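You operate a simulated robot arm through the tools that you are given. There is no shell and no other tool. Be economical: measure what you need, move in short steps, check, and stop when the job is done.

You run a simulated two-armed robot. Do the job below in one go: nothing can be reset, and whatever is moved stays where it is left.

Task
Wipe up the spill on the grey bench top with the wipe and put it back.

The check looks at the end state, three seconds after you hand in, the way a careful person would. Anything else that was tipped, shoved, dropped, spilled or broken makes it a failure.

Robot
Two 6-joint arms with three-finger grippers on one trunk, on a base that drives. Base frame: it is fixed to the floor where the robot stands at the start and does not move with it; the origin is under the middle of the robot, x ahead of it, y to its left, z up; the surface under the hand at the start is at about z = 850. Lengths are in mm, angles in rad, forces in N, time in s.
The left shoulder is at the start at [40, 147, 1370], the right one opposite. With the tool pointing down near the work surface each hand reaches from about 320 to 540 mm from the robot's upright axis, wherever it stands, measured 20 degrees to its own side. Payload 2.69 kg a hand.
Tool frame (each hand has its own): the origin (TCP) lies between the finger pads and is the grasp point; the fingertips stand 29 mm ahead of it; z points along the fingers, y is the line along which they close. The gripper opens to 120 mm. The gripper's body begins 78 mm behind the TCP.
Orientation is that of the tool frame in the base frame, as a unit quaternion [w, x, y, z]. With the fingers straight down and closing along the base's y, the tool's x points along the base's -x, its y along +y and its z along -z.

Tools
- The arms move only by the tool send_rows. It takes "left_motion", "right_motion" or both (then of equal length, played together; a hand with none holds still); each is text: rows parted by semicolons, each of 6 numbers parted by spaces: the shift along the tool's x, y, z in mm, then the turn, a rotation vector about the tool's x, y, z in rad. In form: dx dy dz wx wy wz; .... A call has 1 to 8 rows; each row shifts and turns the commanded pose from where the row before left it, along the tool's axes as they then stand. "left_claw" and "right_claw" are, for a hand that has rows, the gripper command, from -1 (shut) to 1 (fully open), values between in proportion, set as the call begins (left out, the last holds). Each row takes 0.2 s and may step no farther than 50 mm and 0.15 rad from the row before; otherwise, or with a gripper value out of range, the whole call is refused. Where a pose cannot be reached the arm comes as near as it can. A force on the tool above 40 N (or 10 N above the force at the start of the call, whichever is more), or a blocked arm, ends the call early, and 0.2 s more pass. The fingers move at their own pace and stop on an object; they squeeze with about 37 N. The grip force told is the motor's: it shows also when the fingers shut on nothing. Time passes only in rows, and 0.2 s behind the last, so rows that do not move let the fingers close. The reply holds the time, the measured pose of the TCP, the force on the tool along the base axes, the opening and the grip force, in the units named above and with some noise, with the torque about the TCP (base axes, N m) and any sound that the robot's microphone picked up.
- Cameras (640 x 400 px; columns grow to the right, rows downward): "scene" is now at [92.8, -30.1, 1556.8]; the picture's right is [-0.21, -0.98, 0.00], its down [-0.82, 0.17, -0.55] and it looks along [0.54, -0.11, -0.84] (base axes); focal length 281 px, centre (320, 200). "left" rides on the left gripper at [63, 0, -104] in its tool frame; the picture's right is [0.00, 1.00, 0.00], its down [-0.83, 0.00, -0.56] and it looks along [-0.56, 0.00, 0.83] (tool axes); focal length 275 px, centre (320, 200). "right" rides on the right gripper at [63, 0, -104] in its tool frame; the picture's right is [0.00, 1.00, 0.00], its down [-0.83, 0.00, -0.56] and it looks along [-0.56, 0.00, 0.83] (tool axes); focal length 275 px, centre (320, 200). There is no depth. A picture from a camera that has moved, and an enlarged one, comes with that camera's place and axes in the base frame and with its lens. The place of the scene camera against the robot may be out by one fixed shift of up to 25 mm in any direction.
- get_image(camera): a new picture of that camera. It takes no simulated time.
- slide_trunk(by): slides the trunk up (or, below 0, down) by that many mm; the arms and the scene camera ride with it, the base frame stays. It gives what a move gives, with no picture.
- roll_base(legs): drives the robot by 1 to 6 legs, each [ahead, turn to the left] in mm and rad, along the robot's own axes; the way and the turn of a leg run together, so that a leg with both is an arc; at most 1500 mm and 3.142 rad a leg. The arms and the cameras ride along, it lands a little off, and it stops where it bumps. It gives what a move gives.
- head_to(pan, tilt): turns the head with the scene camera to pan (to the left, within 1.501 rad either way) and tilt (down, from -0.506 to 1.204), counted from straight ahead of the robot. It gives what a move gives.
- inspect(camera, box): a new picture of the part [left, top, right, bottom] of that camera's present view, enlarged. It takes no simulated time.
- close_job(): hands the job in; it is judged then, once.

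Work in short steps. Places have to be worked out from the pictures, the camera data and where the tool is seen: move nearer, look again, correct. Check each grasp and each placing, and mend what went wrong. You have 120 turns and 100 pictures in all, those below and enlarged ones among them. Open the grippers and draw the arms clear of the work before you hand the job in, unless the task says otherwise; then end with one line.

The tools are called after "Request:" as name(argument=value, ...) on one line, values as JSON. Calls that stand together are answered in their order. send_rows: Moves the arms, as the interface text tells. Its arguments: {"type":"object","properties":{"left_motion":{"type":"string"},"left_claw":{"type":"number"},"right_motion":{"type":"string"},"right_claw":{"type":"number"}},"required":[]} The other tools are called the same way: slide_trunk (by) slides the trunk up or down; roll_base (legs) drives the base; head_to (pan, tilt) turns the head that bears the scene camera; get_image (camera) takes a picture; inspect (camera, box) takes an enlarged picture of a part of a camera's view; close_job () hands the job in.

At the start:

```text
clock: 0.0
left_eef_pos: [497.8, 166.5, 1041.2]
left_orientation: [-0.001, -0.001, 1.0, 0.0]
left_wrist_force: [0.0, 0.5, 0.1]
left_ft_torque: [-0.01, 0.02, 0.02]
left_finger_gap: 120.2
left_grip_force: 0.1
right_eef_pos: [464.8, -277.7, 1010.5]
right_orientation: [0.0, 0.0, 1.0, 0.0]
right_wrist_force: [1.2, 0.5, 0.6]
right_ft_torque: [0.01, 0.01, -0.02]
right_finger_gap: 119.9
right_grip_force: 0.0
trunk travel left (down, up): [-497.0, 0.0]
robot x, y, heading: [-1.2, -1.0, 0.003]
head pan, tilt: [-0.209, 0.991]
```

scene: 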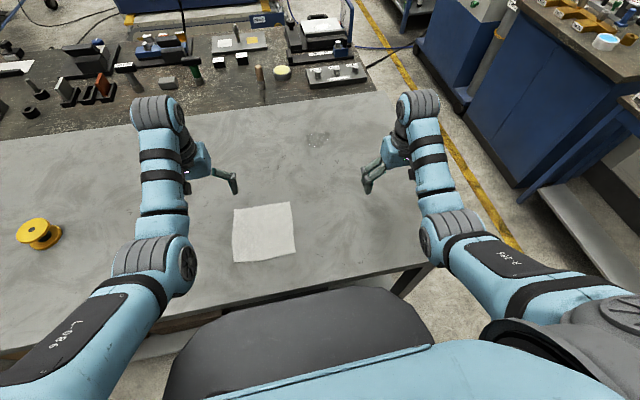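
right: 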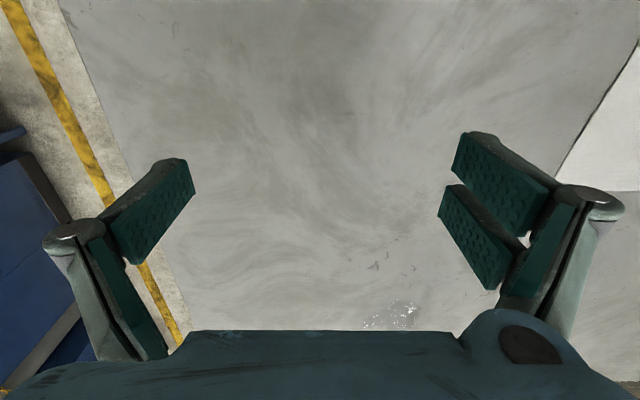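
left: 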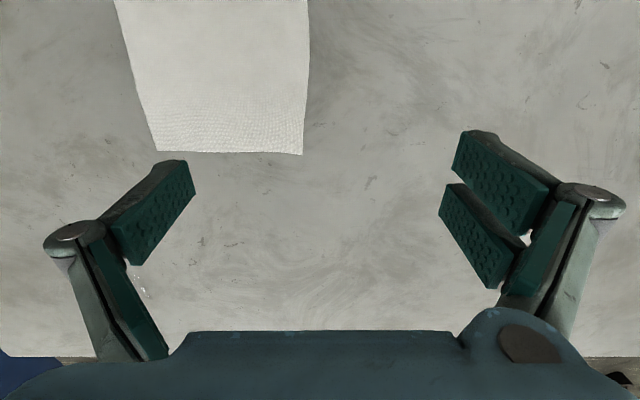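

The white sheet on the bench looks like the wipe, and there is a glassy patch near pixel (318,138). I'll enlarge these before moving.

Request:
inspect(camera="scene", box=[200, 90, 440, 240])

Request:
inspect(camera="right", box=[300, 220, 540, 370])

Request:
inspect(camera="left", box=[80, 100, 400, 300])

```text
2.67 times, centred on (320, 165) of scene
camera zoom: at [92.8, -30.1, 1556.8], right [-0.21, -0.98, 0.0], down [-0.82, 0.17, -0.55], along [0.54, -0.11, -0.84], focal length 749 px, centre (320, 293)
```

zoom: 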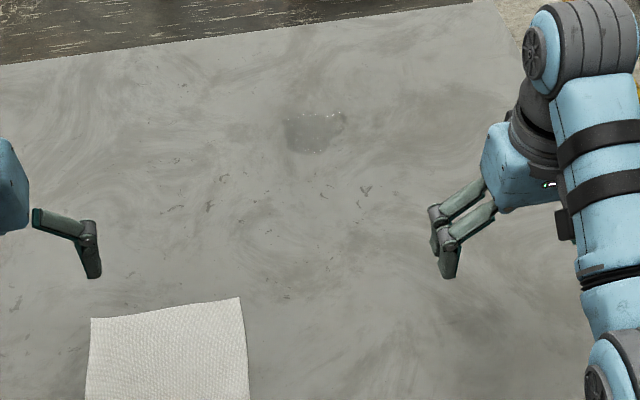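

```text
2.67 times, centred on (420, 295) of right
camera zoom: at [401.7, -276.5, 1114.9], right [0.0, 1.0, 0.0], down [0.83, 0.0, 0.56], along [0.56, 0.0, -0.83], focal length 734 px, centre (53, -53)
```

zoom: 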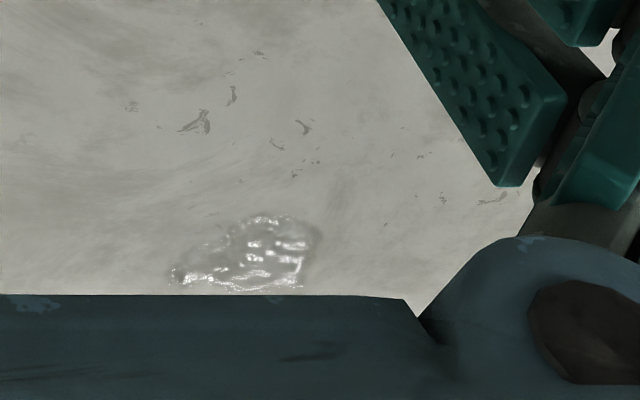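

```text
2.00 times, centred on (240, 200) of left
camera zoom: at [434.5, 165.8, 1145.8], right [0.0, 1.0, 0.0], down [0.83, 0.0, 0.56], along [0.56, 0.0, -0.83], focal length 551 px, centre (480, 200)
```

zoom: 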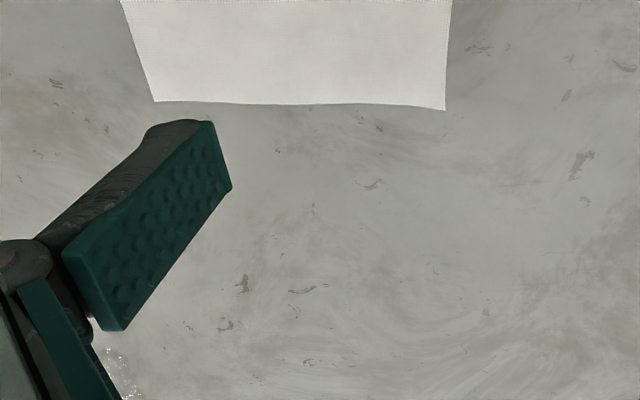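

The spill is about 85 mm across, near (805, -160). The wipe is about 165 mm square, near (483, 52). The spill is out of reach from here, so I'm checking the clearance around the bench front and right end.

Request:
head_to(pan=-0.9, tilt=0.8)

Request:
get_image(camera="scene")

Request:
head_to(pan=0.0, tilt=1.204)

Request:
get_image(camera="scene")

```text
clock: 1.1
left_eef_pos: [497.7, 165.8, 1042.2]
left_orientation: [0.0, 0.0, 1.0, 0.0]
left_wrist_force: [0.4, 0.1, -0.6]
left_ft_torque: [-0.03, 0.03, 0.03]
left_finger_gap: 120.1
left_grip_force: 0.1
right_eef_pos: [465.5, -276.9, 1011.1]
right_orientation: [0.0, 0.0, 1.0, 0.0]
right_wrist_force: [0.0, 0.1, 0.0]
right_ft_torque: [-0.03, 0.0, -0.03]
right_finger_gap: 119.9
right_grip_force: 0.0
trunk travel left (down, up): [-497.0, 0.0]
robot x, y, heading: [-0.6, 0.8, 0.002]
head pan, tilt: [-0.901, 0.799]
```

```text
93 pictures are left
camera scene: at [74.2, -78.6, 1571.3], right [-0.78, -0.62, 0.0], down [-0.45, 0.56, -0.7], along [0.43, -0.55, -0.72], focal length 281 px, centre (320, 200)
```

scene: 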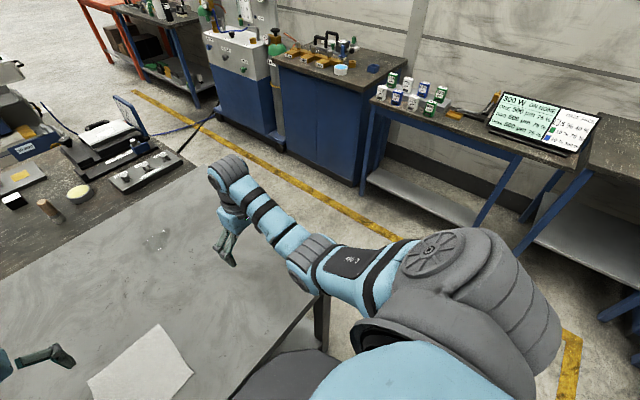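

```text
clock: 2.3
left_eef_pos: [496.4, 166.1, 1042.2]
left_orientation: [0.0, 0.0, 1.0, 0.0]
left_wrist_force: [0.0, 0.7, -0.2]
left_ft_torque: [-0.02, -0.03, -0.02]
left_finger_gap: 120.0
left_grip_force: 0.0
right_eef_pos: [466.2, -277.2, 1009.6]
right_orientation: [-0.001, 0.0, 1.0, 0.0]
right_wrist_force: [0.3, -0.3, 0.2]
right_ft_torque: [0.0, 0.01, 0.03]
right_finger_gap: 120.0
right_grip_force: 0.1
trunk travel left (down, up): [-497.0, 0.0]
robot x, y, heading: [-0.6, -0.7, 0.001]
head pan, tilt: [0.0, 1.201]
```

```text
92 pictures are left
camera scene: at [80.0, -15.6, 1543.6], right [0.0, -1.0, 0.0], down [-0.93, 0.0, -0.36], along [0.36, 0.0, -0.93], focal length 281 px, centre (320, 200)
```

scene: 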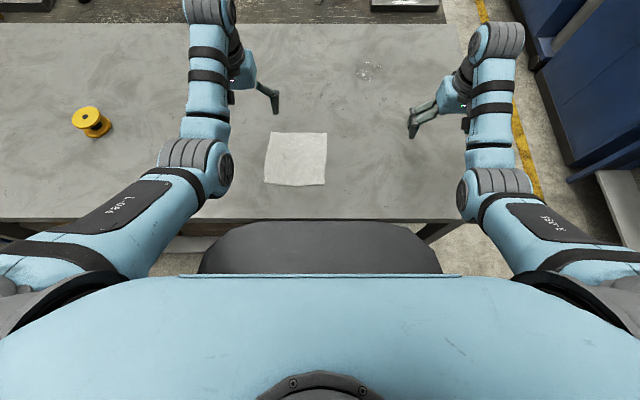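

The base has room in the aisle at the right end of the bench. I'll look more closely at the wipe, starting with the left camera's view from behind it.

Request:
send_rows(left_motion="40 -20 0 0 0 0;40 -20 0 0 0 0;40 -20 20 0 0 0;0 -20 30 0 0 0;0 0 30 0 0 0")

Request:
get_image(camera="left")

```text
clock: 3.5
left_eef_pos: [469.8, 134.3, 973.9]
left_orientation: [0.069, -0.023, 0.996, 0.048]
left_wrist_force: [0.1, -0.1, -0.3]
left_ft_torque: [-0.01, 0.03, -0.03]
left_finger_gap: 120.0
left_grip_force: 0.1
left hand out of reach, approached as far as the arm can: row 1, 2
right_eef_pos: [465.7, -279.2, 1009.9]
right_orientation: [0.0, 0.0, 1.0, 0.0]
right_wrist_force: [-0.3, 0.8, 0.6]
right_ft_torque: [0.0, -0.01, -0.04]
right_finger_gap: 120.1
right_grip_force: 0.0
trunk travel left (down, up): [-497.0, 0.0]
robot x, y, heading: [-4.7, -1.3, -0.004]
head pan, tilt: [0.0, 1.201]
stopped in row 5 (left hand): the arm was blocked; the commanded pose is now the measured one
```

```text
91 pictures are left
camera left: at [392.5, 120.8, 1068.1], right [-0.05, 0.99, 0.09], down [0.75, -0.03, 0.66], along [0.66, 0.1, -0.74], focal length 275 px, centre (320, 200)
```

left: 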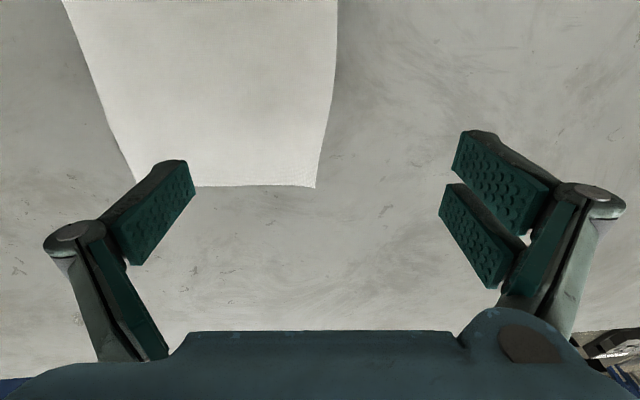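

The left arm hit its inner limit. I'll straighten it and park it to the left, then see whether the right hand can get over the wipe.

Request:
send_rows(left_motion="-30 20 -20 0.05 0.07 0.023;-20 30 -30 0.046 0.069 0.023;0 40 -20 0 0 0;0 40 0 0 0 0", right_motion="0 45 0 0 0 0;0 45 0 0 0 0;-5 45 0 0 0 0;-5 45 0 0 0 0")

Request:
get_image(camera="scene")

Request:
get_image(camera="right")

```text
clock: 4.5
left_eef_pos: [508.5, 260.7, 1050.9]
left_orientation: [-0.002, 0.002, 1.0, -0.005]
left_wrist_force: [-0.1, 0.2, 0.9]
left_ft_torque: [-0.04, -0.04, 0.01]
left_finger_gap: 119.9
left_grip_force: 0.0
right_eef_pos: [477.4, -95.5, 1009.8]
right_orientation: [0.0, 0.0, 1.0, -0.002]
right_wrist_force: [0.1, 1.2, -0.5]
right_ft_torque: [-0.03, 0.02, 0.0]
right_finger_gap: 119.7
right_grip_force: 0.0
trunk travel left (down, up): [-497.0, 0.0]
robot x, y, heading: [2.3, 3.1, -0.003]
head pan, tilt: [0.0, 1.201]
```

```text
90 pictures are left
camera scene: at [79.4, -11.5, 1543.6], right [0.0, -1.0, 0.0], down [-0.93, 0.0, -0.36], along [0.36, 0.0, -0.93], focal length 281 px, centre (320, 200)
```

scene: 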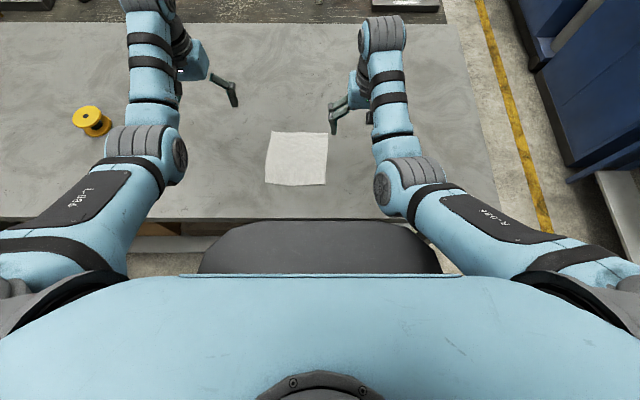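

```text
89 pictures are left
camera right: at [413.0, -94.2, 1115.6], right [0.0, 1.0, 0.0], down [0.83, 0.01, 0.56], along [0.56, 0.0, -0.83], focal length 275 px, centre (320, 200)
```

right: 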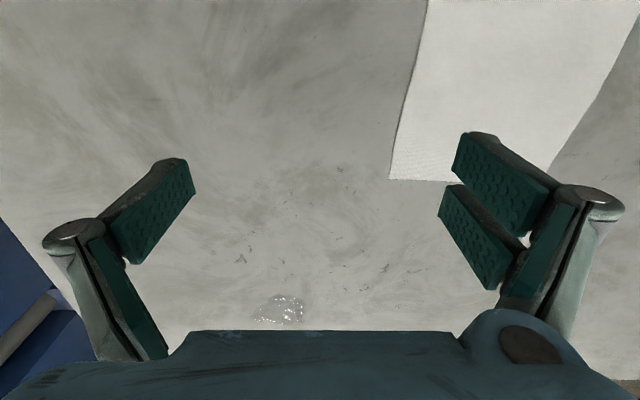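

By the right camera the wipe spans roughly x 393–557 and y -15–153. I'll bring the right hand above its centre (475, 68) with the fingers half open.

Request:
send_rows(right_motion="0 41 0 0 0 0;0 41 0 0 0 0;0 41 0 0 0 0;0 40 0 0 0 0;0 0 30 0 0 0;0 0 30 0 0 0", right_claw=0)

Request:
get_image(camera="right")

Request:
get_image(camera="scene")

```text
clock: 5.9
left_eef_pos: [508.4, 258.8, 1050.8]
left_orientation: [-0.001, 0.002, 1.0, -0.003]
left_wrist_force: [-0.4, -0.2, -0.6]
left_ft_torque: [0.0, -0.06, -0.03]
left_finger_gap: 120.0
left_grip_force: 0.1
right_eef_pos: [489.4, -13.3, 946.0]
right_orientation: [0.0, 0.001, 1.0, 0.0]
right_wrist_force: [0.1, -0.6, -0.4]
right_ft_torque: [-0.01, -0.01, 0.0]
right_finger_gap: 60.0
right_grip_force: 0.1
right hand out of reach, approached as far as the arm can: row 2, 3, 4, 5, 6
trunk travel left (down, up): [-497.0, 0.0]
robot x, y, heading: [0.2, -0.6, 0.002]
head pan, tilt: [0.0, 1.201]
```

```text
88 pictures are left
camera right: at [425.8, -11.7, 1051.3], right [0.0, 1.0, 0.0], down [0.83, 0.0, 0.56], along [0.56, 0.0, -0.83], focal length 275 px, centre (320, 200)
```

right: 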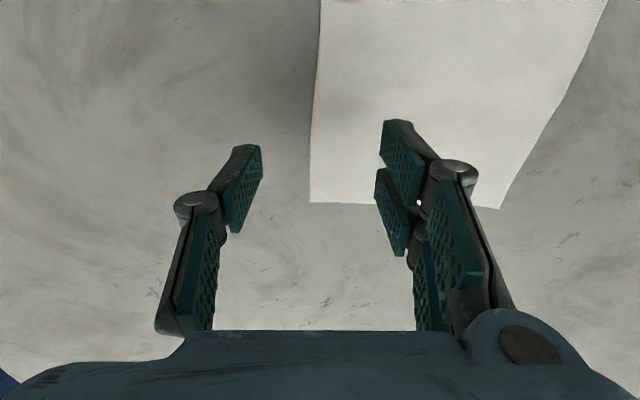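

```text
87 pictures are left
camera scene: at [80.3, -15.3, 1543.5], right [0.0, -1.0, 0.0], down [-0.93, 0.0, -0.36], along [0.36, 0.0, -0.93], focal length 281 px, centre (320, 200)
```

scene: 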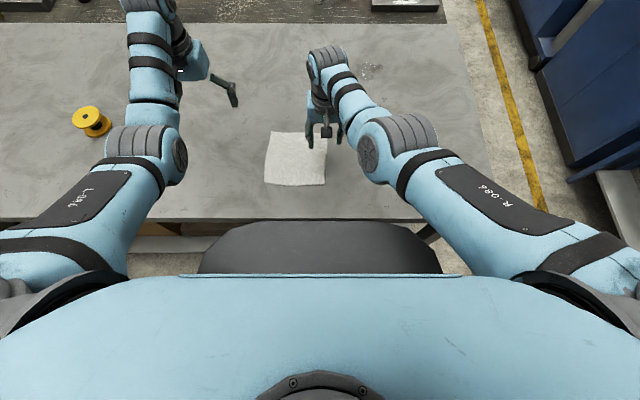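

The right hand stops at y of about -13. I'll back the base off slightly and turn it left, so the wipe falls in the right arm's natural zone.

Request:
roll_base(legs=[[-30, 0], [0, 0.33]])

Request:
get_image(camera="right")

Request:
get_image(camera="scene")

```text
clock: 7.8
left_eef_pos: [368.1, 407.2, 1050.9]
left_orientation: [-0.001, -0.161, 0.987, -0.004]
left_wrist_force: [0.2, -0.3, -0.1]
left_ft_torque: [0.0, -0.03, -0.02]
left_finger_gap: 120.1
left_grip_force: 0.2
right_eef_pos: [435.3, 145.1, 947.4]
right_orientation: [0.001, -0.163, 0.987, 0.0]
right_wrist_force: [-0.2, -0.3, 0.1]
right_ft_torque: [-0.03, -0.01, 0.0]
right_finger_gap: 60.2
right_grip_force: 0.2
trunk travel left (down, up): [-497.0, 0.0]
robot x, y, heading: [-28.0, 0.4, 0.33]
head pan, tilt: [0.0, 1.201]
```

```text
86 pictures are left
camera right: at [376.3, 125.5, 1052.0], right [-0.33, 0.95, 0.0], down [0.79, 0.27, 0.56], along [0.53, 0.18, -0.83], focal length 275 px, centre (320, 200)
```

right: 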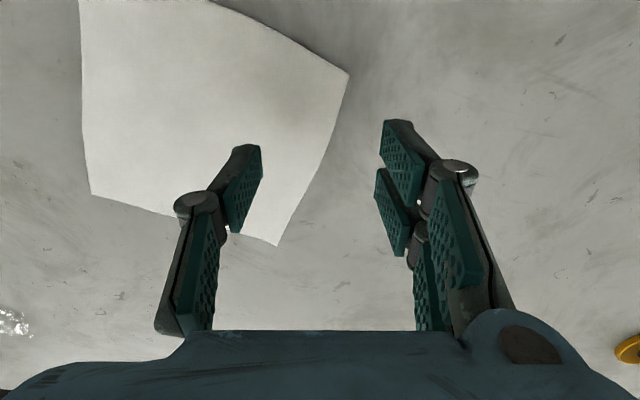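

```text
85 pictures are left
camera scene: at [44.4, 8.5, 1543.6], right [0.32, -0.95, 0.0], down [-0.88, -0.3, -0.36], along [0.34, 0.12, -0.93], focal length 281 px, centre (320, 200)
```

scene: 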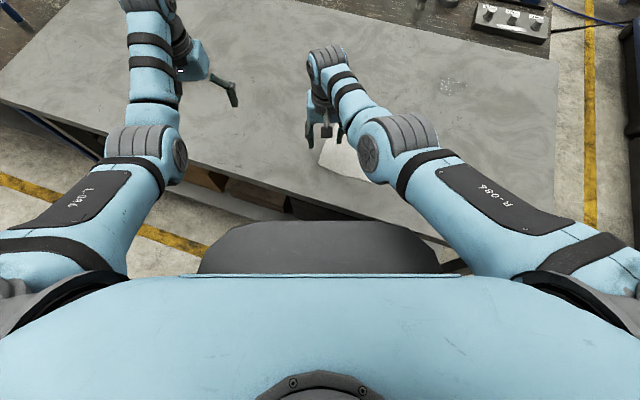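

The wipe centre now works out at (482, 65). I'll move the right hand over it and come down to just above it.

Request:
send_rows(right_motion="-9 -45 0 0 0 0;-9 -46 0 0 0 0;0 0 30 0 0 0;0 0 23 0 0 0")

Request:
get_image(camera="right")

```text
clock: 8.8
left_eef_pos: [368.0, 408.8, 1050.8]
left_orientation: [-0.002, -0.161, 0.987, -0.004]
left_wrist_force: [-0.1, -0.1, -0.4]
left_ft_torque: [0.01, 0.01, -0.01]
left_finger_gap: 119.8
left_grip_force: 0.0
right_eef_pos: [481.1, 61.4, 906.0]
right_orientation: [0.0, -0.163, 0.987, 0.0]
right_wrist_force: [0.8, -0.3, -0.5]
right_ft_torque: [-0.04, 0.01, -0.01]
right_finger_gap: 60.0
right_grip_force: 0.0
right hand out of reach, approached as far as the arm can: row 4
trunk travel left (down, up): [-497.0, 0.0]
robot x, y, heading: [-35.2, 2.0, 0.326]
head pan, tilt: [0.0, 1.201]
```

```text
84 pictures are left
camera right: at [419.8, 42.7, 1011.8], right [-0.33, 0.95, 0.0], down [0.79, 0.27, 0.56], along [0.53, 0.18, -0.83], focal length 275 px, centre (320, 200)
```

right: 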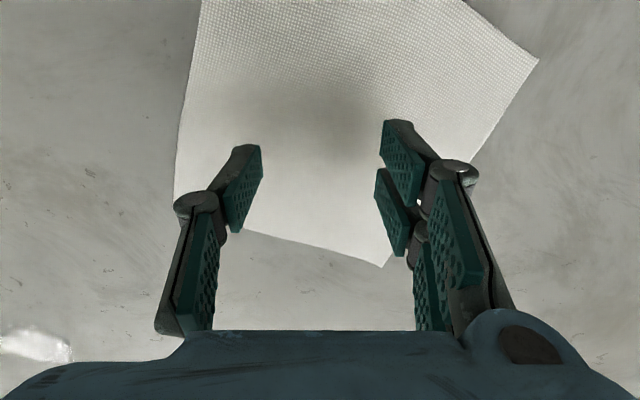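

The arm is at the end of its stretch here. I'll raise the hand and lower the trunk by about the same amount for more downward reach.

Request:
send_rows(right_motion="0 0 -40 0 0 0;0 0 -40 0 0 0;0 0 -40 0 0 0;0 0 -30 0 0 0")

Request:
slide_trunk(by=-140)

```text
clock: 9.8
left_eef_pos: [368.4, 408.1, 1051.2]
left_orientation: [-0.001, -0.162, 0.987, -0.003]
left_wrist_force: [0.0, 0.9, -0.2]
left_ft_torque: [-0.01, 0.0, 0.0]
left_finger_gap: 120.0
left_grip_force: 0.0
right_eef_pos: [480.4, 59.4, 1060.0]
right_orientation: [-0.001, -0.163, 0.987, 0.001]
right_wrist_force: [-0.1, 1.5, 0.9]
right_ft_torque: [-0.02, -0.01, -0.02]
right_finger_gap: 60.0
right_grip_force: 0.1
trunk travel left (down, up): [-497.0, 0.0]
robot x, y, heading: [-28.6, -1.4, 0.325]
head pan, tilt: [0.0, 1.201]
```

```text
clock: 11.4
left_eef_pos: [369.3, 409.2, 910.7]
left_orientation: [-0.001, -0.162, 0.987, -0.003]
left_wrist_force: [0.2, 0.7, 0.3]
left_ft_torque: [0.02, 0.03, 0.0]
left_finger_gap: 120.2
left_grip_force: 0.1
right_eef_pos: [480.8, 61.4, 918.8]
right_orientation: [0.0, -0.164, 0.986, 0.0]
right_wrist_force: [0.1, -0.2, -0.6]
right_ft_torque: [0.0, 0.02, -0.01]
right_finger_gap: 59.9
right_grip_force: 0.1
trunk travel left (down, up): [-357.0, 140.0]
robot x, y, heading: [-28.7, 1.3, 0.328]
head pan, tilt: [0.0, 1.201]
```

That gives enough reach. I'll lift the left hand and bring the right hand down in small steps until it touches.

Request:
send_rows(left_motion="0 0 -30 0 0 0;0 0 -30 0 0 0;0 0 -30 0 0 0;0 0 -20 0 0 0", right_motion="0 3 15 0 0 0;0 0 10 0 0 0;0 0 5 0 0 0;0 0 5 0 0 0")

Request:
get_image(camera="right")

```text
clock: 12.4
left_eef_pos: [403.4, 427.0, 1004.1]
left_orientation: [-0.002, -0.161, 0.987, -0.003]
left_wrist_force: [0.3, -0.5, 0.5]
left_ft_torque: [0.01, 0.0, 0.01]
left_finger_gap: 119.9
left_grip_force: 0.1
left hand out of reach, approached as far as the arm can: row 1, 2, 3, 4
right_eef_pos: [479.7, 62.5, 884.6]
right_orientation: [0.0, -0.162, 0.987, 0.0]
right_wrist_force: [0.1, -0.2, -0.4]
right_ft_torque: [-0.02, -0.03, -0.02]
right_finger_gap: 59.9
right_grip_force: 0.1
trunk travel left (down, up): [-357.0, 140.0]
robot x, y, heading: [-29.5, 2.4, 0.326]
head pan, tilt: [0.0, 1.201]
```

```text
83 pictures are left
camera right: at [419.0, 43.9, 990.3], right [-0.33, 0.95, 0.0], down [0.79, 0.27, 0.56], along [0.53, 0.18, -0.83], focal length 275 px, centre (320, 200)
```

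right: 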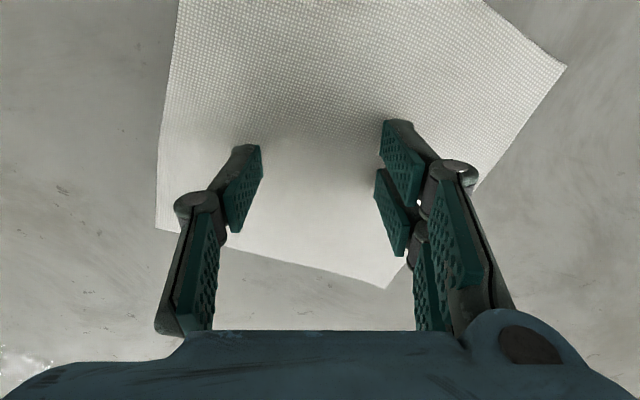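

No contact at 884.6, so I'll continue down in 2 mm rows.

Request:
send_rows(right_motion="0 0 2 0 0 0;0 0 2 0 0 0;0 0 2 0 0 0")

```text
clock: 13.2
left_eef_pos: [403.6, 426.6, 1002.8]
left_orientation: [-0.001, -0.162, 0.987, -0.004]
left_wrist_force: [-0.2, 0.1, -0.2]
left_ft_torque: [0.02, -0.01, -0.03]
left_finger_gap: 119.9
left_grip_force: 0.0
right_eef_pos: [480.0, 62.9, 878.8]
right_orientation: [0.0, -0.163, 0.987, 0.0]
right_wrist_force: [-1.1, -0.1, -0.5]
right_ft_torque: [0.0, 0.0, 0.02]
right_finger_gap: 59.9
right_grip_force: 0.1
trunk travel left (down, up): [-357.0, 140.0]
robot x, y, heading: [-31.9, -1.5, 0.327]
head pan, tilt: [0.0, 1.201]
```

Request:
send_rows(right_motion="0 0 2 0 0 0;0 0 2 0 0 0")

```text
clock: 13.8
left_eef_pos: [401.1, 424.5, 1005.4]
left_orientation: [-0.001, -0.161, 0.987, -0.003]
left_wrist_force: [-0.4, -0.2, 0.8]
left_ft_torque: [0.0, 0.01, 0.02]
left_finger_gap: 120.0
left_grip_force: 0.1
right_eef_pos: [477.8, 64.7, 878.3]
right_orientation: [0.005, -0.163, 0.987, 0.001]
right_wrist_force: [2.9, -1.2, 24.6]
right_ft_torque: [0.31, 0.09, -0.08]
right_finger_gap: 58.3
right_grip_force: 0.1
trunk travel left (down, up): [-357.0, 140.0]
robot x, y, heading: [-30.4, -4.8, 0.323]
head pan, tilt: [0.0, 1.201]
```

Contact at about z 878 with 25 N. I'll close the fingers to bunch the cloth, easing up very slightly as they go.

Request:
send_rows(right_motion="0 0 -1 0 0 0;0 0 0 0 0 0;0 0 0 0 0 0;0 0 0 0 0 0", right_claw=-1)

Request:
get_image(camera="right")

```text
clock: 14.8
left_eef_pos: [401.1, 426.7, 1004.5]
left_orientation: [0.0, -0.161, 0.987, -0.004]
left_wrist_force: [0.0, 0.4, -0.1]
left_ft_torque: [-0.01, 0.0, 0.0]
left_finger_gap: 120.1
left_grip_force: 0.0
right_eef_pos: [477.7, 63.2, 876.8]
right_orientation: [0.001, -0.163, 0.987, 0.001]
right_wrist_force: [-0.7, 3.1, 29.2]
right_ft_torque: [0.31, 0.29, -0.01]
right_finger_gap: 3.7
right_grip_force: 34.5
trunk travel left (down, up): [-357.0, 140.0]
robot x, y, heading: [-32.2, 1.9, 0.327]
head pan, tilt: [0.0, 1.201]
```

```text
82 pictures are left
camera right: at [416.2, 44.6, 982.5], right [-0.33, 0.95, 0.0], down [0.78, 0.27, 0.56], along [0.53, 0.18, -0.83], focal length 275 px, centre (320, 200)
```

right: 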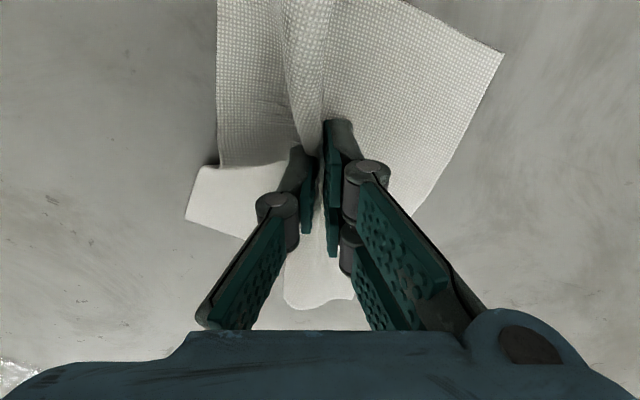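

The cloth is bunched between the fingers with a 3.7 mm gap. I'll lift it and check the grasp.

Request:
send_rows(right_motion="0 0 -20 0 0 0;0 0 -35 0 0 0;0 0 -40 0 0 0;0 0 -40 0 0 0")

Request:
get_image(camera="right")

Request:
get_image(camera="scene")

```text
clock: 15.8
left_eef_pos: [404.3, 426.2, 1002.8]
left_orientation: [-0.002, -0.161, 0.987, -0.003]
left_wrist_force: [0.2, -0.1, -0.2]
left_ft_torque: [-0.01, -0.04, -0.01]
left_finger_gap: 119.6
left_grip_force: 0.0
right_eef_pos: [507.7, 79.0, 997.0]
right_orientation: [0.0, -0.163, 0.987, 0.0]
right_wrist_force: [1.1, -0.6, 0.6]
right_ft_torque: [0.1, 0.06, -0.03]
right_finger_gap: 3.1
right_grip_force: 29.6
right hand out of reach, approached as far as the arm can: row 3, 4
trunk travel left (down, up): [-357.0, 140.0]
robot x, y, heading: [-31.6, 1.8, 0.327]
head pan, tilt: [0.0, 1.201]
```

```text
81 pictures are left
camera right: at [447.8, 61.1, 1102.5], right [-0.33, 0.95, 0.0], down [0.79, 0.27, 0.56], along [0.52, 0.18, -0.83], focal length 275 px, centre (320, 200)
```

right: 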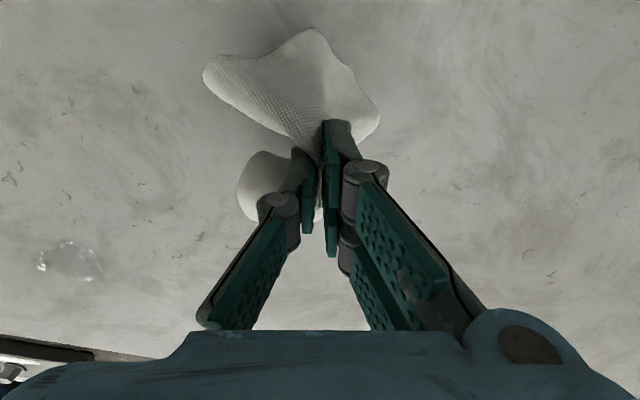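

```text
80 pictures are left
camera scene: at [45.6, 9.9, 1403.5], right [0.32, -0.95, 0.0], down [-0.88, -0.3, -0.36], along [0.34, 0.12, -0.93], focal length 281 px, centre (320, 200)
```

scene: 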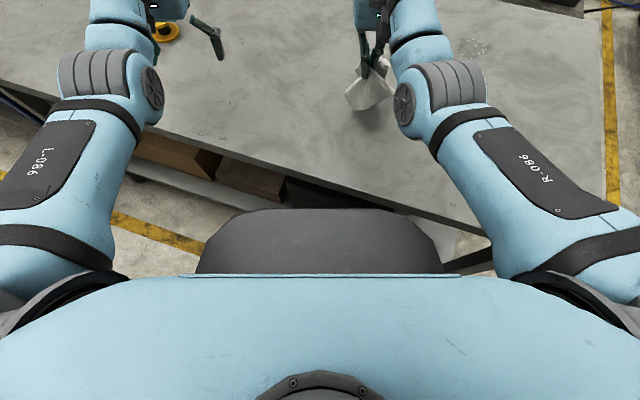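

The wipe is held. Before driving, I need to know how far the base sticks out in front and what is under the bench.

Request:
inspect(camera="scene", box=[130, 120, 514, 360])

Request:
head_to(pan=-0.8, tilt=1.0)

Request:
get_image(camera="scene")

Request:
head_to(pan=0.7, tilt=1.1)

Request:
get_image(camera="scene")

```text
1.67 times, centred on (322, 240) of scene
camera zoom: at [45.6, 9.9, 1403.5], right [0.32, -0.95, 0.0], down [-0.88, -0.3, -0.36], along [0.34, 0.12, -0.93], focal length 468 px, centre (317, 133)
```

zoom: 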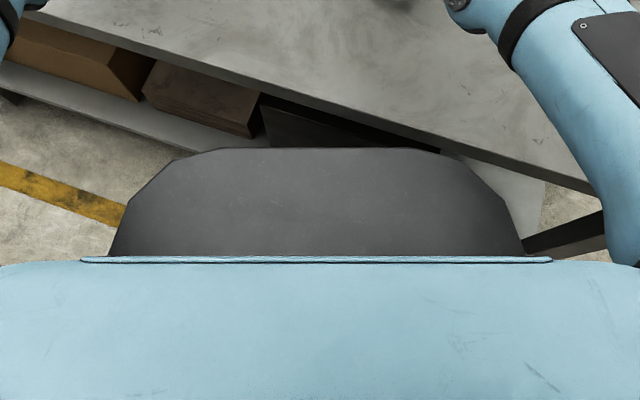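

```text
clock: 16.9
left_eef_pos: [402.8, 427.1, 1004.2]
left_orientation: [-0.002, -0.162, 0.987, -0.004]
left_wrist_force: [0.4, 0.0, 0.4]
left_ft_torque: [0.01, 0.0, 0.01]
left_finger_gap: 120.1
left_grip_force: 0.1
right_eef_pos: [507.9, 80.0, 996.4]
right_orientation: [0.0, -0.164, 0.986, 0.0]
right_wrist_force: [-1.5, 3.8, 2.9]
right_ft_torque: [-0.24, -0.04, 0.0]
right_finger_gap: 1.4
right_grip_force: 31.3
trunk travel left (down, up): [-357.0, 140.0]
robot x, y, heading: [-27.7, 0.5, 0.327]
head pan, tilt: [-0.799, 1.0]
```

```text
78 pictures are left
camera scene: at [54.1, -39.9, 1416.2], right [-0.45, -0.89, 0.0], down [-0.75, 0.38, -0.54], along [0.48, -0.25, -0.84], focal length 281 px, centre (320, 200)
```

scene: 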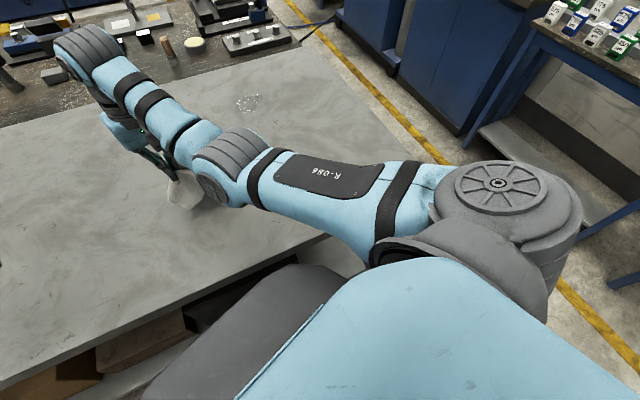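

```text
clock: 18.6
left_eef_pos: [403.3, 428.0, 1003.6]
left_orientation: [-0.001, -0.161, 0.987, -0.004]
left_wrist_force: [0.0, 0.4, 0.2]
left_ft_torque: [0.01, -0.05, 0.03]
left_finger_gap: 119.8
left_grip_force: 0.2
right_eef_pos: [508.4, 80.2, 997.3]
right_orientation: [0.0, -0.163, 0.987, -0.001]
right_wrist_force: [-0.9, 2.5, -5.1]
right_ft_torque: [0.1, 0.1, -0.03]
right_finger_gap: 2.6
right_grip_force: 28.1
trunk travel left (down, up): [-357.0, 140.0]
robot x, y, heading: [-29.8, -2.7, 0.325]
head pan, tilt: [0.7, 1.1]
```

```text
77 pictures are left
camera scene: at [24.7, 45.6, 1409.6], right [0.86, -0.52, 0.0], down [-0.46, -0.76, -0.45], along [0.24, 0.39, -0.89], focal length 281 px, centre (320, 200)
```

scene: 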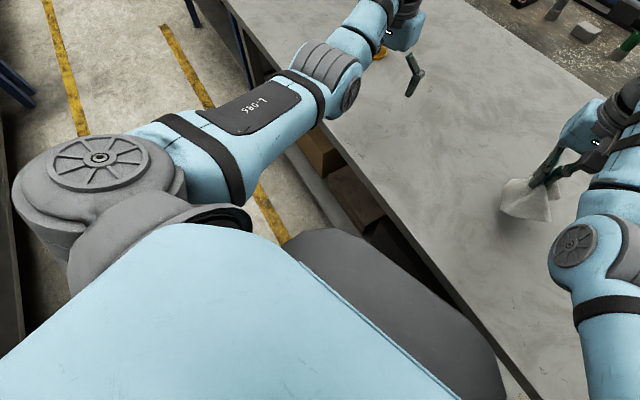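

The base has to stay clear of the bench, so I'll go round the end. First: face forward, back off, turn right, and drive out past the bench end.

Request:
roll_base(legs=[[0, -0.327], [-260, 0], [0, -1.571], [900, 0], [0, 1.571]])

Request:
head_to(pan=0.3, tilt=0.8)

Request:
get_image(camera="scene")

```text
clock: 33.4
left_eef_pos: [264.3, -617.2, 1003.9]
left_orientation: [-0.001, -0.007, 1.0, -0.004]
left_wrist_force: [0.4, -0.1, -0.3]
left_ft_torque: [0.01, -0.03, 0.0]
left_finger_gap: 120.2
left_grip_force: 0.0
right_eef_pos: [257.8, -980.5, 997.5]
right_orientation: [0.0, -0.008, 1.0, -0.001]
right_wrist_force: [0.1, 2.7, -3.6]
right_ft_torque: [0.55, 0.02, 0.0]
right_finger_gap: 2.6
right_grip_force: 30.1
trunk travel left (down, up): [-357.0, 140.0]
robot x, y, heading: [-279.5, -888.8, 0.017]
head pan, tilt: [0.7, 1.1]
```

```text
clock: 34.2
left_eef_pos: [265.4, -618.2, 1003.8]
left_orientation: [-0.002, -0.006, 1.0, -0.003]
left_wrist_force: [0.2, 0.2, 0.1]
left_ft_torque: [-0.03, 0.01, 0.01]
left_finger_gap: 120.2
left_grip_force: 0.0
right_eef_pos: [258.5, -979.2, 998.3]
right_orientation: [0.0, -0.008, 1.0, -0.001]
right_wrist_force: [1.0, -0.6, 1.7]
right_ft_torque: [0.01, -0.01, -0.01]
right_finger_gap: 3.1
right_grip_force: 30.6
trunk travel left (down, up): [-357.0, 140.0]
robot x, y, heading: [-278.4, -890.3, 0.018]
head pan, tilt: [0.3, 0.799]
```

```text
76 pictures are left
camera scene: at [-178.6, -879.8, 1431.2], right [0.31, -0.95, 0.0], down [-0.68, -0.22, -0.7], along [0.66, 0.22, -0.72], focal length 281 px, centre (320, 200)
```

scene: 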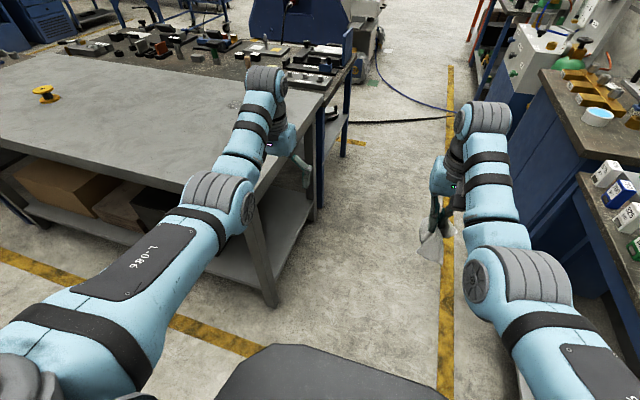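

The aisle is clear, from about y -490 to -1460. I'll drive along it angled slightly away from the bench, then turn to face the bench end.

Request:
roll_base(legs=[[0, -0.058], [935, 0], [0, 1.611]])

Request:
head_to(pan=0.0, tilt=0.95)

Request:
get_image(camera="scene")

Request:
get_image(camera="right")

```text
clock: 43.4
left_eef_pos: [373.0, -385.1, 1002.5]
left_orientation: [-0.002, 0.71, -0.704, 0.003]
left_wrist_force: [-0.4, 0.2, -0.8]
left_ft_torque: [0.02, -0.01, -0.02]
left_finger_gap: 120.0
left_grip_force: 0.1
right_eef_pos: [735.4, -394.2, 996.6]
right_orientation: [-0.001, 0.71, -0.704, 0.001]
right_wrist_force: [-0.1, -0.7, 0.8]
right_ft_torque: [0.0, -0.08, 0.03]
right_finger_gap: 1.8
right_grip_force: 29.3
trunk travel left (down, up): [-357.0, 140.0]
robot x, y, heading: [646.2, -927.7, 1.578]
head pan, tilt: [0.3, 0.799]
```

```text
clock: 44.2
left_eef_pos: [374.4, -385.2, 1002.9]
left_orientation: [-0.001, 0.71, -0.704, 0.004]
left_wrist_force: [0.4, -0.1, -0.1]
left_ft_torque: [-0.04, 0.03, 0.0]
left_finger_gap: 120.1
left_grip_force: 0.1
right_eef_pos: [734.9, -393.6, 996.7]
right_orientation: [0.0, 0.711, -0.703, 0.0]
right_wrist_force: [0.5, -0.6, 0.8]
right_ft_torque: [-0.02, 0.1, -0.04]
right_finger_gap: 3.2
right_grip_force: 29.7
trunk travel left (down, up): [-357.0, 140.0]
robot x, y, heading: [646.5, -928.7, 1.58]
head pan, tilt: [0.0, 0.949]
```

```text
75 pictures are left
camera scene: at [646.1, -852.6, 1419.8], right [1.0, 0.01, 0.0], down [0.01, -0.81, -0.58], along [-0.01, 0.58, -0.81], focal length 281 px, centre (320, 200)
```

scene: 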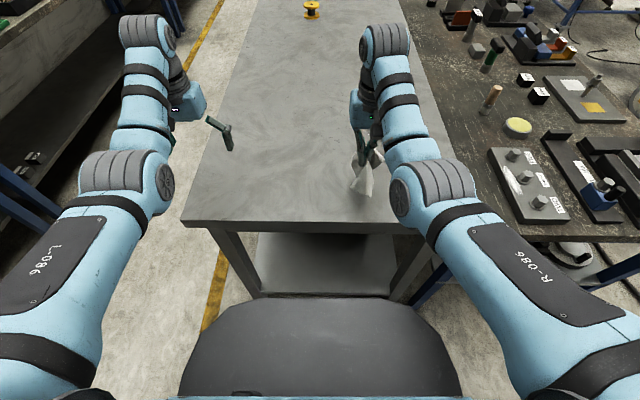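

```text
74 pictures are left
camera right: at [735.8, -454.9, 1102.4], right [-1.0, -0.02, 0.0], down [-0.01, 0.83, 0.56], along [-0.01, 0.56, -0.83], focal length 275 px, centre (320, 200)
```

right: 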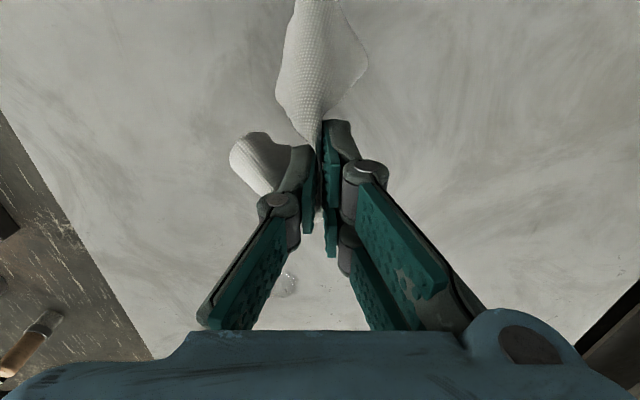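

The robot is facing the bench end and the spill is ahead of the right hand. I'll drive in about 125 mm, keeping the same clearance as at the start, and move the left hand up and out so the trunk can go lower.

Request:
roll_base(legs=[[125, 0]])

Request:
send_rows(left_motion="-20 0 -40 0 0 0;-10 0 -40 0 0 0;-10 0 -40 0 0 0;0 0 -40 0 0 0", right_motion="-30 0 0 0 0 0;-30 0 0 0 0 0;0 0 -20 0 0 0;0 0 -30 0 0 0")

```text
clock: 45.5
left_eef_pos: [372.7, -262.5, 1005.1]
left_orientation: [-0.002, 0.71, -0.704, 0.003]
left_wrist_force: [0.5, 0.4, 0.7]
left_ft_torque: [0.01, 0.02, 0.01]
left_finger_gap: 120.1
left_grip_force: 0.1
right_eef_pos: [735.0, -269.6, 1000.4]
right_orientation: [-0.001, 0.712, -0.703, 0.0]
right_wrist_force: [0.0, -0.5, 1.2]
right_ft_torque: [0.04, -0.04, 0.0]
right_finger_gap: 2.9
right_grip_force: 30.4
trunk travel left (down, up): [-357.0, 140.0]
robot x, y, heading: [639.3, -802.9, 1.583]
head pan, tilt: [0.0, 0.949]
```

```text
clock: 46.5
left_eef_pos: [376.6, -257.8, 1156.8]
left_orientation: [-0.001, 0.711, -0.703, 0.003]
left_wrist_force: [-0.4, -0.6, 1.1]
left_ft_torque: [0.02, 0.04, 0.0]
left_finger_gap: 119.7
left_grip_force: 0.2
left hand out of reach, approached as far as the arm can: row 2, 3, 4
right_eef_pos: [740.3, -241.5, 1048.7]
right_orientation: [0.0, 0.711, -0.703, -0.001]
right_wrist_force: [-0.4, -0.2, 0.6]
right_ft_torque: [-0.04, 0.06, -0.01]
right_finger_gap: 3.5
right_grip_force: 36.3
right hand out of reach, approached as far as the arm can: row 2
trunk travel left (down, up): [-357.0, 140.0]
robot x, y, heading: [641.8, -800.1, 1.584]
head pan, tilt: [0.0, 0.949]
```

Clear of the edge. Now I'll tilt the right tool forward about 0.7 rad to gain reach and look at the spill.

Request:
send_rows(right_motion="0 0 0 0 -0.14 0;0 0 0 0 -0.14 0;0 0 0 0 -0.14 0;0 0 0 0 -0.14 0;0 0 0 0 -0.14 0")

Request:
get_image(camera="right")

Request:
get_image(camera="scene")

```text
clock: 47.7
left_eef_pos: [377.1, -254.5, 1155.4]
left_orientation: [-0.001, 0.71, -0.705, 0.004]
left_wrist_force: [-1.3, 0.6, -0.5]
left_ft_torque: [-0.01, -0.06, 0.01]
left_finger_gap: 120.2
left_grip_force: 0.1
right_eef_pos: [705.7, -105.9, 1052.8]
right_orientation: [-0.242, 0.669, -0.659, -0.243]
right_wrist_force: [5.7, -3.2, 2.1]
right_ft_torque: [0.06, 0.77, 0.68]
right_finger_gap: 1.1
right_grip_force: 29.9
right hand out of reach, approached as far as the arm can: row 1, 2, 3, 4, 5
trunk travel left (down, up): [-357.0, 140.0]
robot x, y, heading: [638.7, -803.7, 1.586]
head pan, tilt: [0.0, 0.949]
```

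```text
73 pictures are left
camera right: at [706.3, -220.2, 1092.3], right [-1.0, -0.01, -0.01], down [-0.01, 0.28, 0.96], along [-0.01, 0.96, -0.28], focal length 275 px, centre (320, 200)
```

right: 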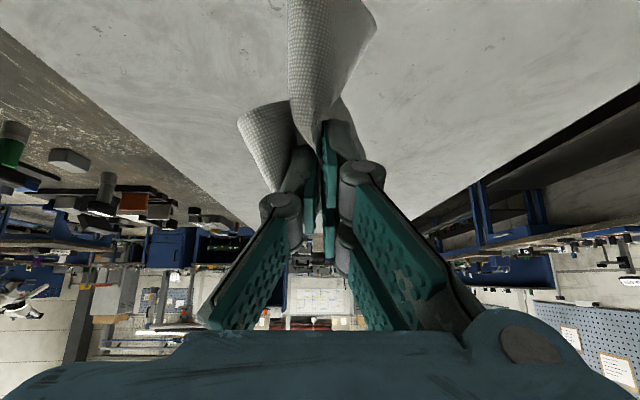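

```text
72 pictures are left
camera scene: at [644.3, -726.0, 1419.7], right [1.0, 0.01, 0.0], down [0.01, -0.81, -0.58], along [-0.01, 0.58, -0.81], focal length 281 px, centre (320, 200)
```

scene: 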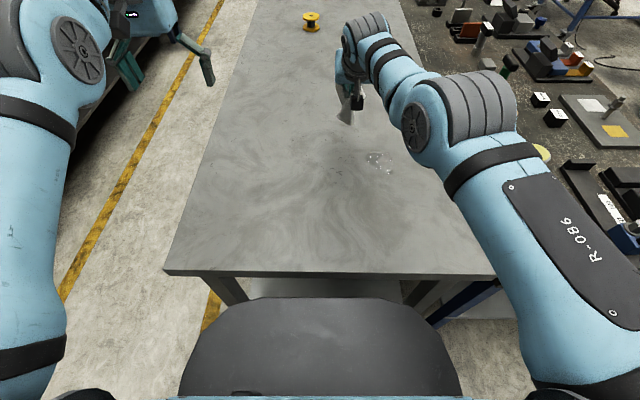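

Tilted, the hand reaches beyond the spill, so less tilt is enough. I estimate the spill centre at about (798, -163). I'll ease the tilt to about 0.4 and bring the hand across and lower, near the near edge of the spill.

Request:
send_rows(right_motion="0 -46 0 0 0.15 0;0 -46 0 0 0.15 0;10 0 20 0 0 0;10 0 20 0 0 0")

Request:
get_image(camera="right")

Request:
get_image(camera="scene")

```text
clock: 48.7
left_eef_pos: [376.8, -254.5, 1155.7]
left_orientation: [-0.001, 0.71, -0.704, 0.004]
left_wrist_force: [-0.1, 0.6, 0.0]
left_ft_torque: [-0.02, -0.04, 0.03]
left_finger_gap: 120.0
left_grip_force: 0.0
right_eef_pos: [804.8, -145.7, 1005.5]
right_orientation: [-0.14, 0.697, -0.689, -0.139]
right_wrist_force: [0.5, 0.2, 1.0]
right_ft_torque: [0.0, 0.07, 0.05]
right_finger_gap: 2.6
right_grip_force: 29.7
right hand out of reach, approached as far as the arm can: row 1, 2
trunk travel left (down, up): [-357.0, 140.0]
robot x, y, heading: [643.2, -803.3, 1.589]
head pan, tilt: [0.0, 0.949]
```

```text
71 pictures are left
camera right: at [804.0, -241.7, 1078.1], right [-1.0, -0.02, 0.0], down [-0.01, 0.55, 0.83], along [-0.01, 0.83, -0.55], focal length 275 px, centre (320, 200)
```

right: 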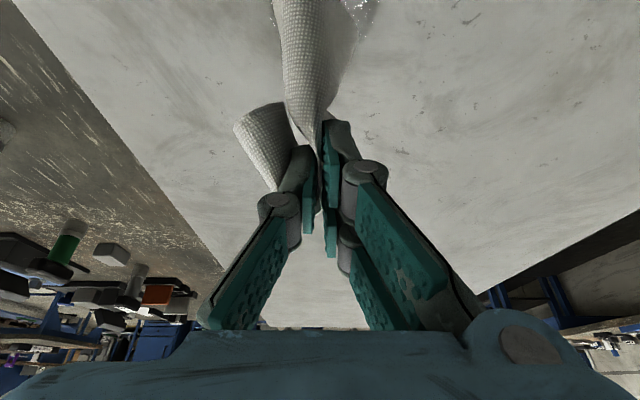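

```text
70 pictures are left
camera scene: at [644.4, -725.6, 1419.7], right [1.0, 0.01, 0.0], down [0.01, -0.81, -0.58], along [-0.01, 0.58, -0.81], focal length 281 px, centre (320, 200)
```

scene: 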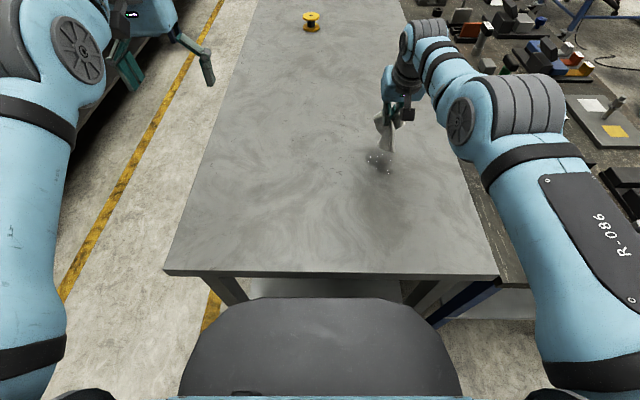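

The hand is over the spill at tilt 0.4. I'll bring it back and down towards the near side, stopping just above contact.

Request:
send_rows(right_motion="27 0 18.5 0 0 0;27 0 18.5 0 0 0;27 0 18.5 0 0 0;26 0 18.5 0 0 0")

Request:
get_image(camera="scene")

Request:
get_image(camera="right")

```text
clock: 49.7
left_eef_pos: [377.3, -254.6, 1155.9]
left_orientation: [-0.001, 0.711, -0.704, 0.004]
left_wrist_force: [0.1, -0.4, -0.2]
left_ft_torque: [-0.01, -0.03, 0.0]
left_finger_gap: 119.8
left_grip_force: 0.0
right_eef_pos: [802.5, -163.2, 887.5]
right_orientation: [-0.14, 0.697, -0.689, -0.141]
right_wrist_force: [-0.5, -1.3, 1.5]
right_ft_torque: [0.03, -0.1, -0.02]
right_finger_gap: 1.3
right_grip_force: 29.5
right hand out of reach, approached as far as the arm can: row 1, 2, 3, 4
trunk travel left (down, up): [-357.0, 140.0]
robot x, y, heading: [642.9, -802.4, 1.588]
head pan, tilt: [0.0, 0.949]
```

```text
69 pictures are left
camera scene: at [644.6, -726.0, 1419.7], right [1.0, 0.01, 0.0], down [0.01, -0.81, -0.58], along [-0.01, 0.58, -0.81], focal length 281 px, centre (320, 200)
```

scene: 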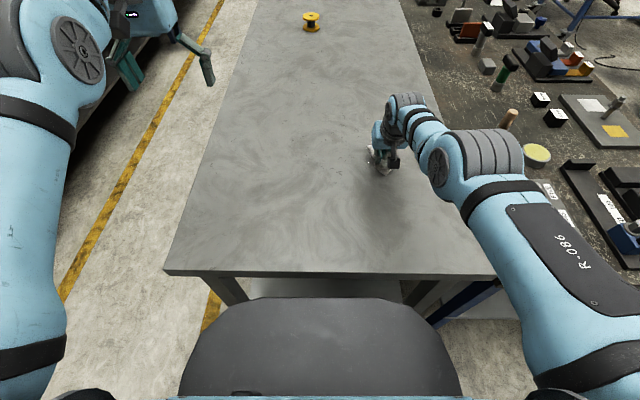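

```text
68 pictures are left
camera right: at [800.6, -260.2, 960.2], right [-1.0, -0.02, 0.0], down [-0.01, 0.55, 0.84], along [-0.01, 0.84, -0.55], focal length 275 px, centre (320, 200)
```

right: 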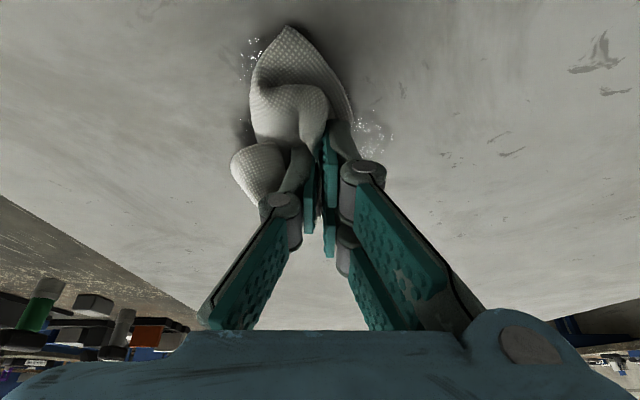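

The cloth is right on the spill, which spans about x 760–840 and y -205 to -130. I'll press down gently until contact.

Request:
send_rows(right_motion="1.2 0 2.8 0 0 0;1.2 0 2.8 0 0 0;1.2 0 2.8 0 0 0")

```text
clock: 50.5
left_eef_pos: [375.7, -259.3, 1157.3]
left_orientation: [-0.003, 0.71, -0.704, 0.004]
left_wrist_force: [-0.5, 0.0, 0.8]
left_ft_torque: [0.04, -0.05, 0.0]
left_finger_gap: 120.1
left_grip_force: 0.1
right_eef_pos: [798.9, -165.2, 883.2]
right_orientation: [-0.144, 0.697, -0.688, -0.144]
right_wrist_force: [-4.1, 2.3, 29.2]
right_ft_torque: [0.01, 0.94, 0.17]
right_finger_gap: 4.1
right_grip_force: 36.8
trunk travel left (down, up): [-357.0, 140.0]
robot x, y, heading: [642.7, -800.7, 1.586]
head pan, tilt: [0.0, 0.949]
```

Firm contact at 29 N. I'll ease off a little and start sweeping sideways across the spill.

Request:
send_rows(right_motion="-0.5 0 -1.2 0 0 0;0 20 0 0 0 0;0 20 0 0 0 0;0 -20 0 0 0 0;0 -20 0 0 0 0;0 -20 0 0 0 0;0 -20 0 0 0 0;0 20 0 0 0 0")

Request:
get_image(camera="right")

```text
clock: 52.3
left_eef_pos: [376.5, -258.8, 1156.8]
left_orientation: [-0.002, 0.71, -0.704, 0.003]
left_wrist_force: [0.6, 0.1, -0.6]
left_ft_torque: [-0.04, -0.01, 0.01]
left_finger_gap: 120.1
left_grip_force: 0.1
right_eef_pos: [820.4, -165.8, 882.9]
right_orientation: [-0.142, 0.697, -0.689, -0.143]
right_wrist_force: [-3.5, -1.3, 26.1]
right_ft_torque: [-0.15, 1.26, 0.25]
right_finger_gap: 3.4
right_grip_force: 33.1
right hand out of reach, approached as far as the arm can: row 2, 6
trunk travel left (down, up): [-357.0, 140.0]
robot x, y, heading: [640.4, -804.7, 1.581]
head pan, tilt: [0.0, 0.949]
```

```text
67 pictures are left
camera right: at [820.5, -263.5, 954.9], right [-1.0, -0.01, 0.0], down [-0.01, 0.54, 0.84], along [-0.01, 0.84, -0.54], focal length 275 px, centre (320, 200)
```

right: 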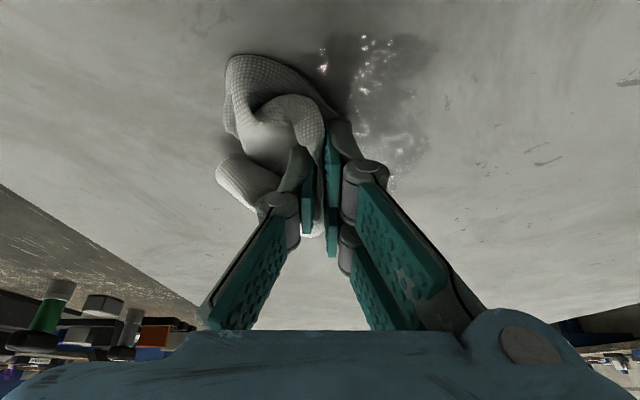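

The near part of the spill (x 765–820, y -212 to -120) is still wet. I'll lift, reduce the tilt, and come back to the near side.

Request:
send_rows(right_motion="-10 0 -23 0 0 0;20 5 0 0 0.14 0;20 10 0 0 0.14 0;15 10 0 0 0 0")

Request:
get_image(camera="right")

```text
clock: 53.3
left_eef_pos: [375.9, -253.4, 1155.6]
left_orientation: [-0.001, 0.711, -0.704, 0.005]
left_wrist_force: [0.0, -0.2, 0.1]
left_ft_torque: [-0.01, -0.04, 0.0]
left_finger_gap: 120.0
left_grip_force: 0.0
right_eef_pos: [797.3, -218.3, 890.3]
right_orientation: [-0.042, 0.71, -0.702, -0.041]
right_wrist_force: [-1.8, 0.6, -1.0]
right_ft_torque: [-0.06, 0.04, 0.02]
right_finger_gap: 3.4
right_grip_force: 32.3
right hand out of reach, approached as far as the arm can: row 1, 2, 3, 4
trunk travel left (down, up): [-357.0, 140.0]
robot x, y, heading: [645.5, -801.2, 1.58]
head pan, tilt: [0.0, 0.949]
```

```text
66 pictures are left
camera right: at [797.6, -292.0, 987.4], right [-1.0, -0.02, 0.0], down [-0.01, 0.76, 0.65], along [-0.01, 0.65, -0.76], focal length 275 px, centre (320, 200)
```

right: 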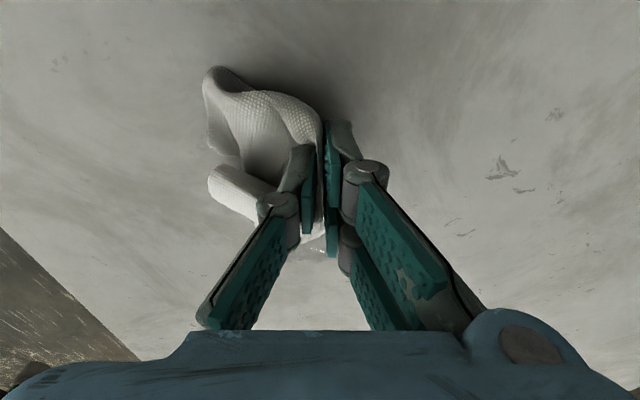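

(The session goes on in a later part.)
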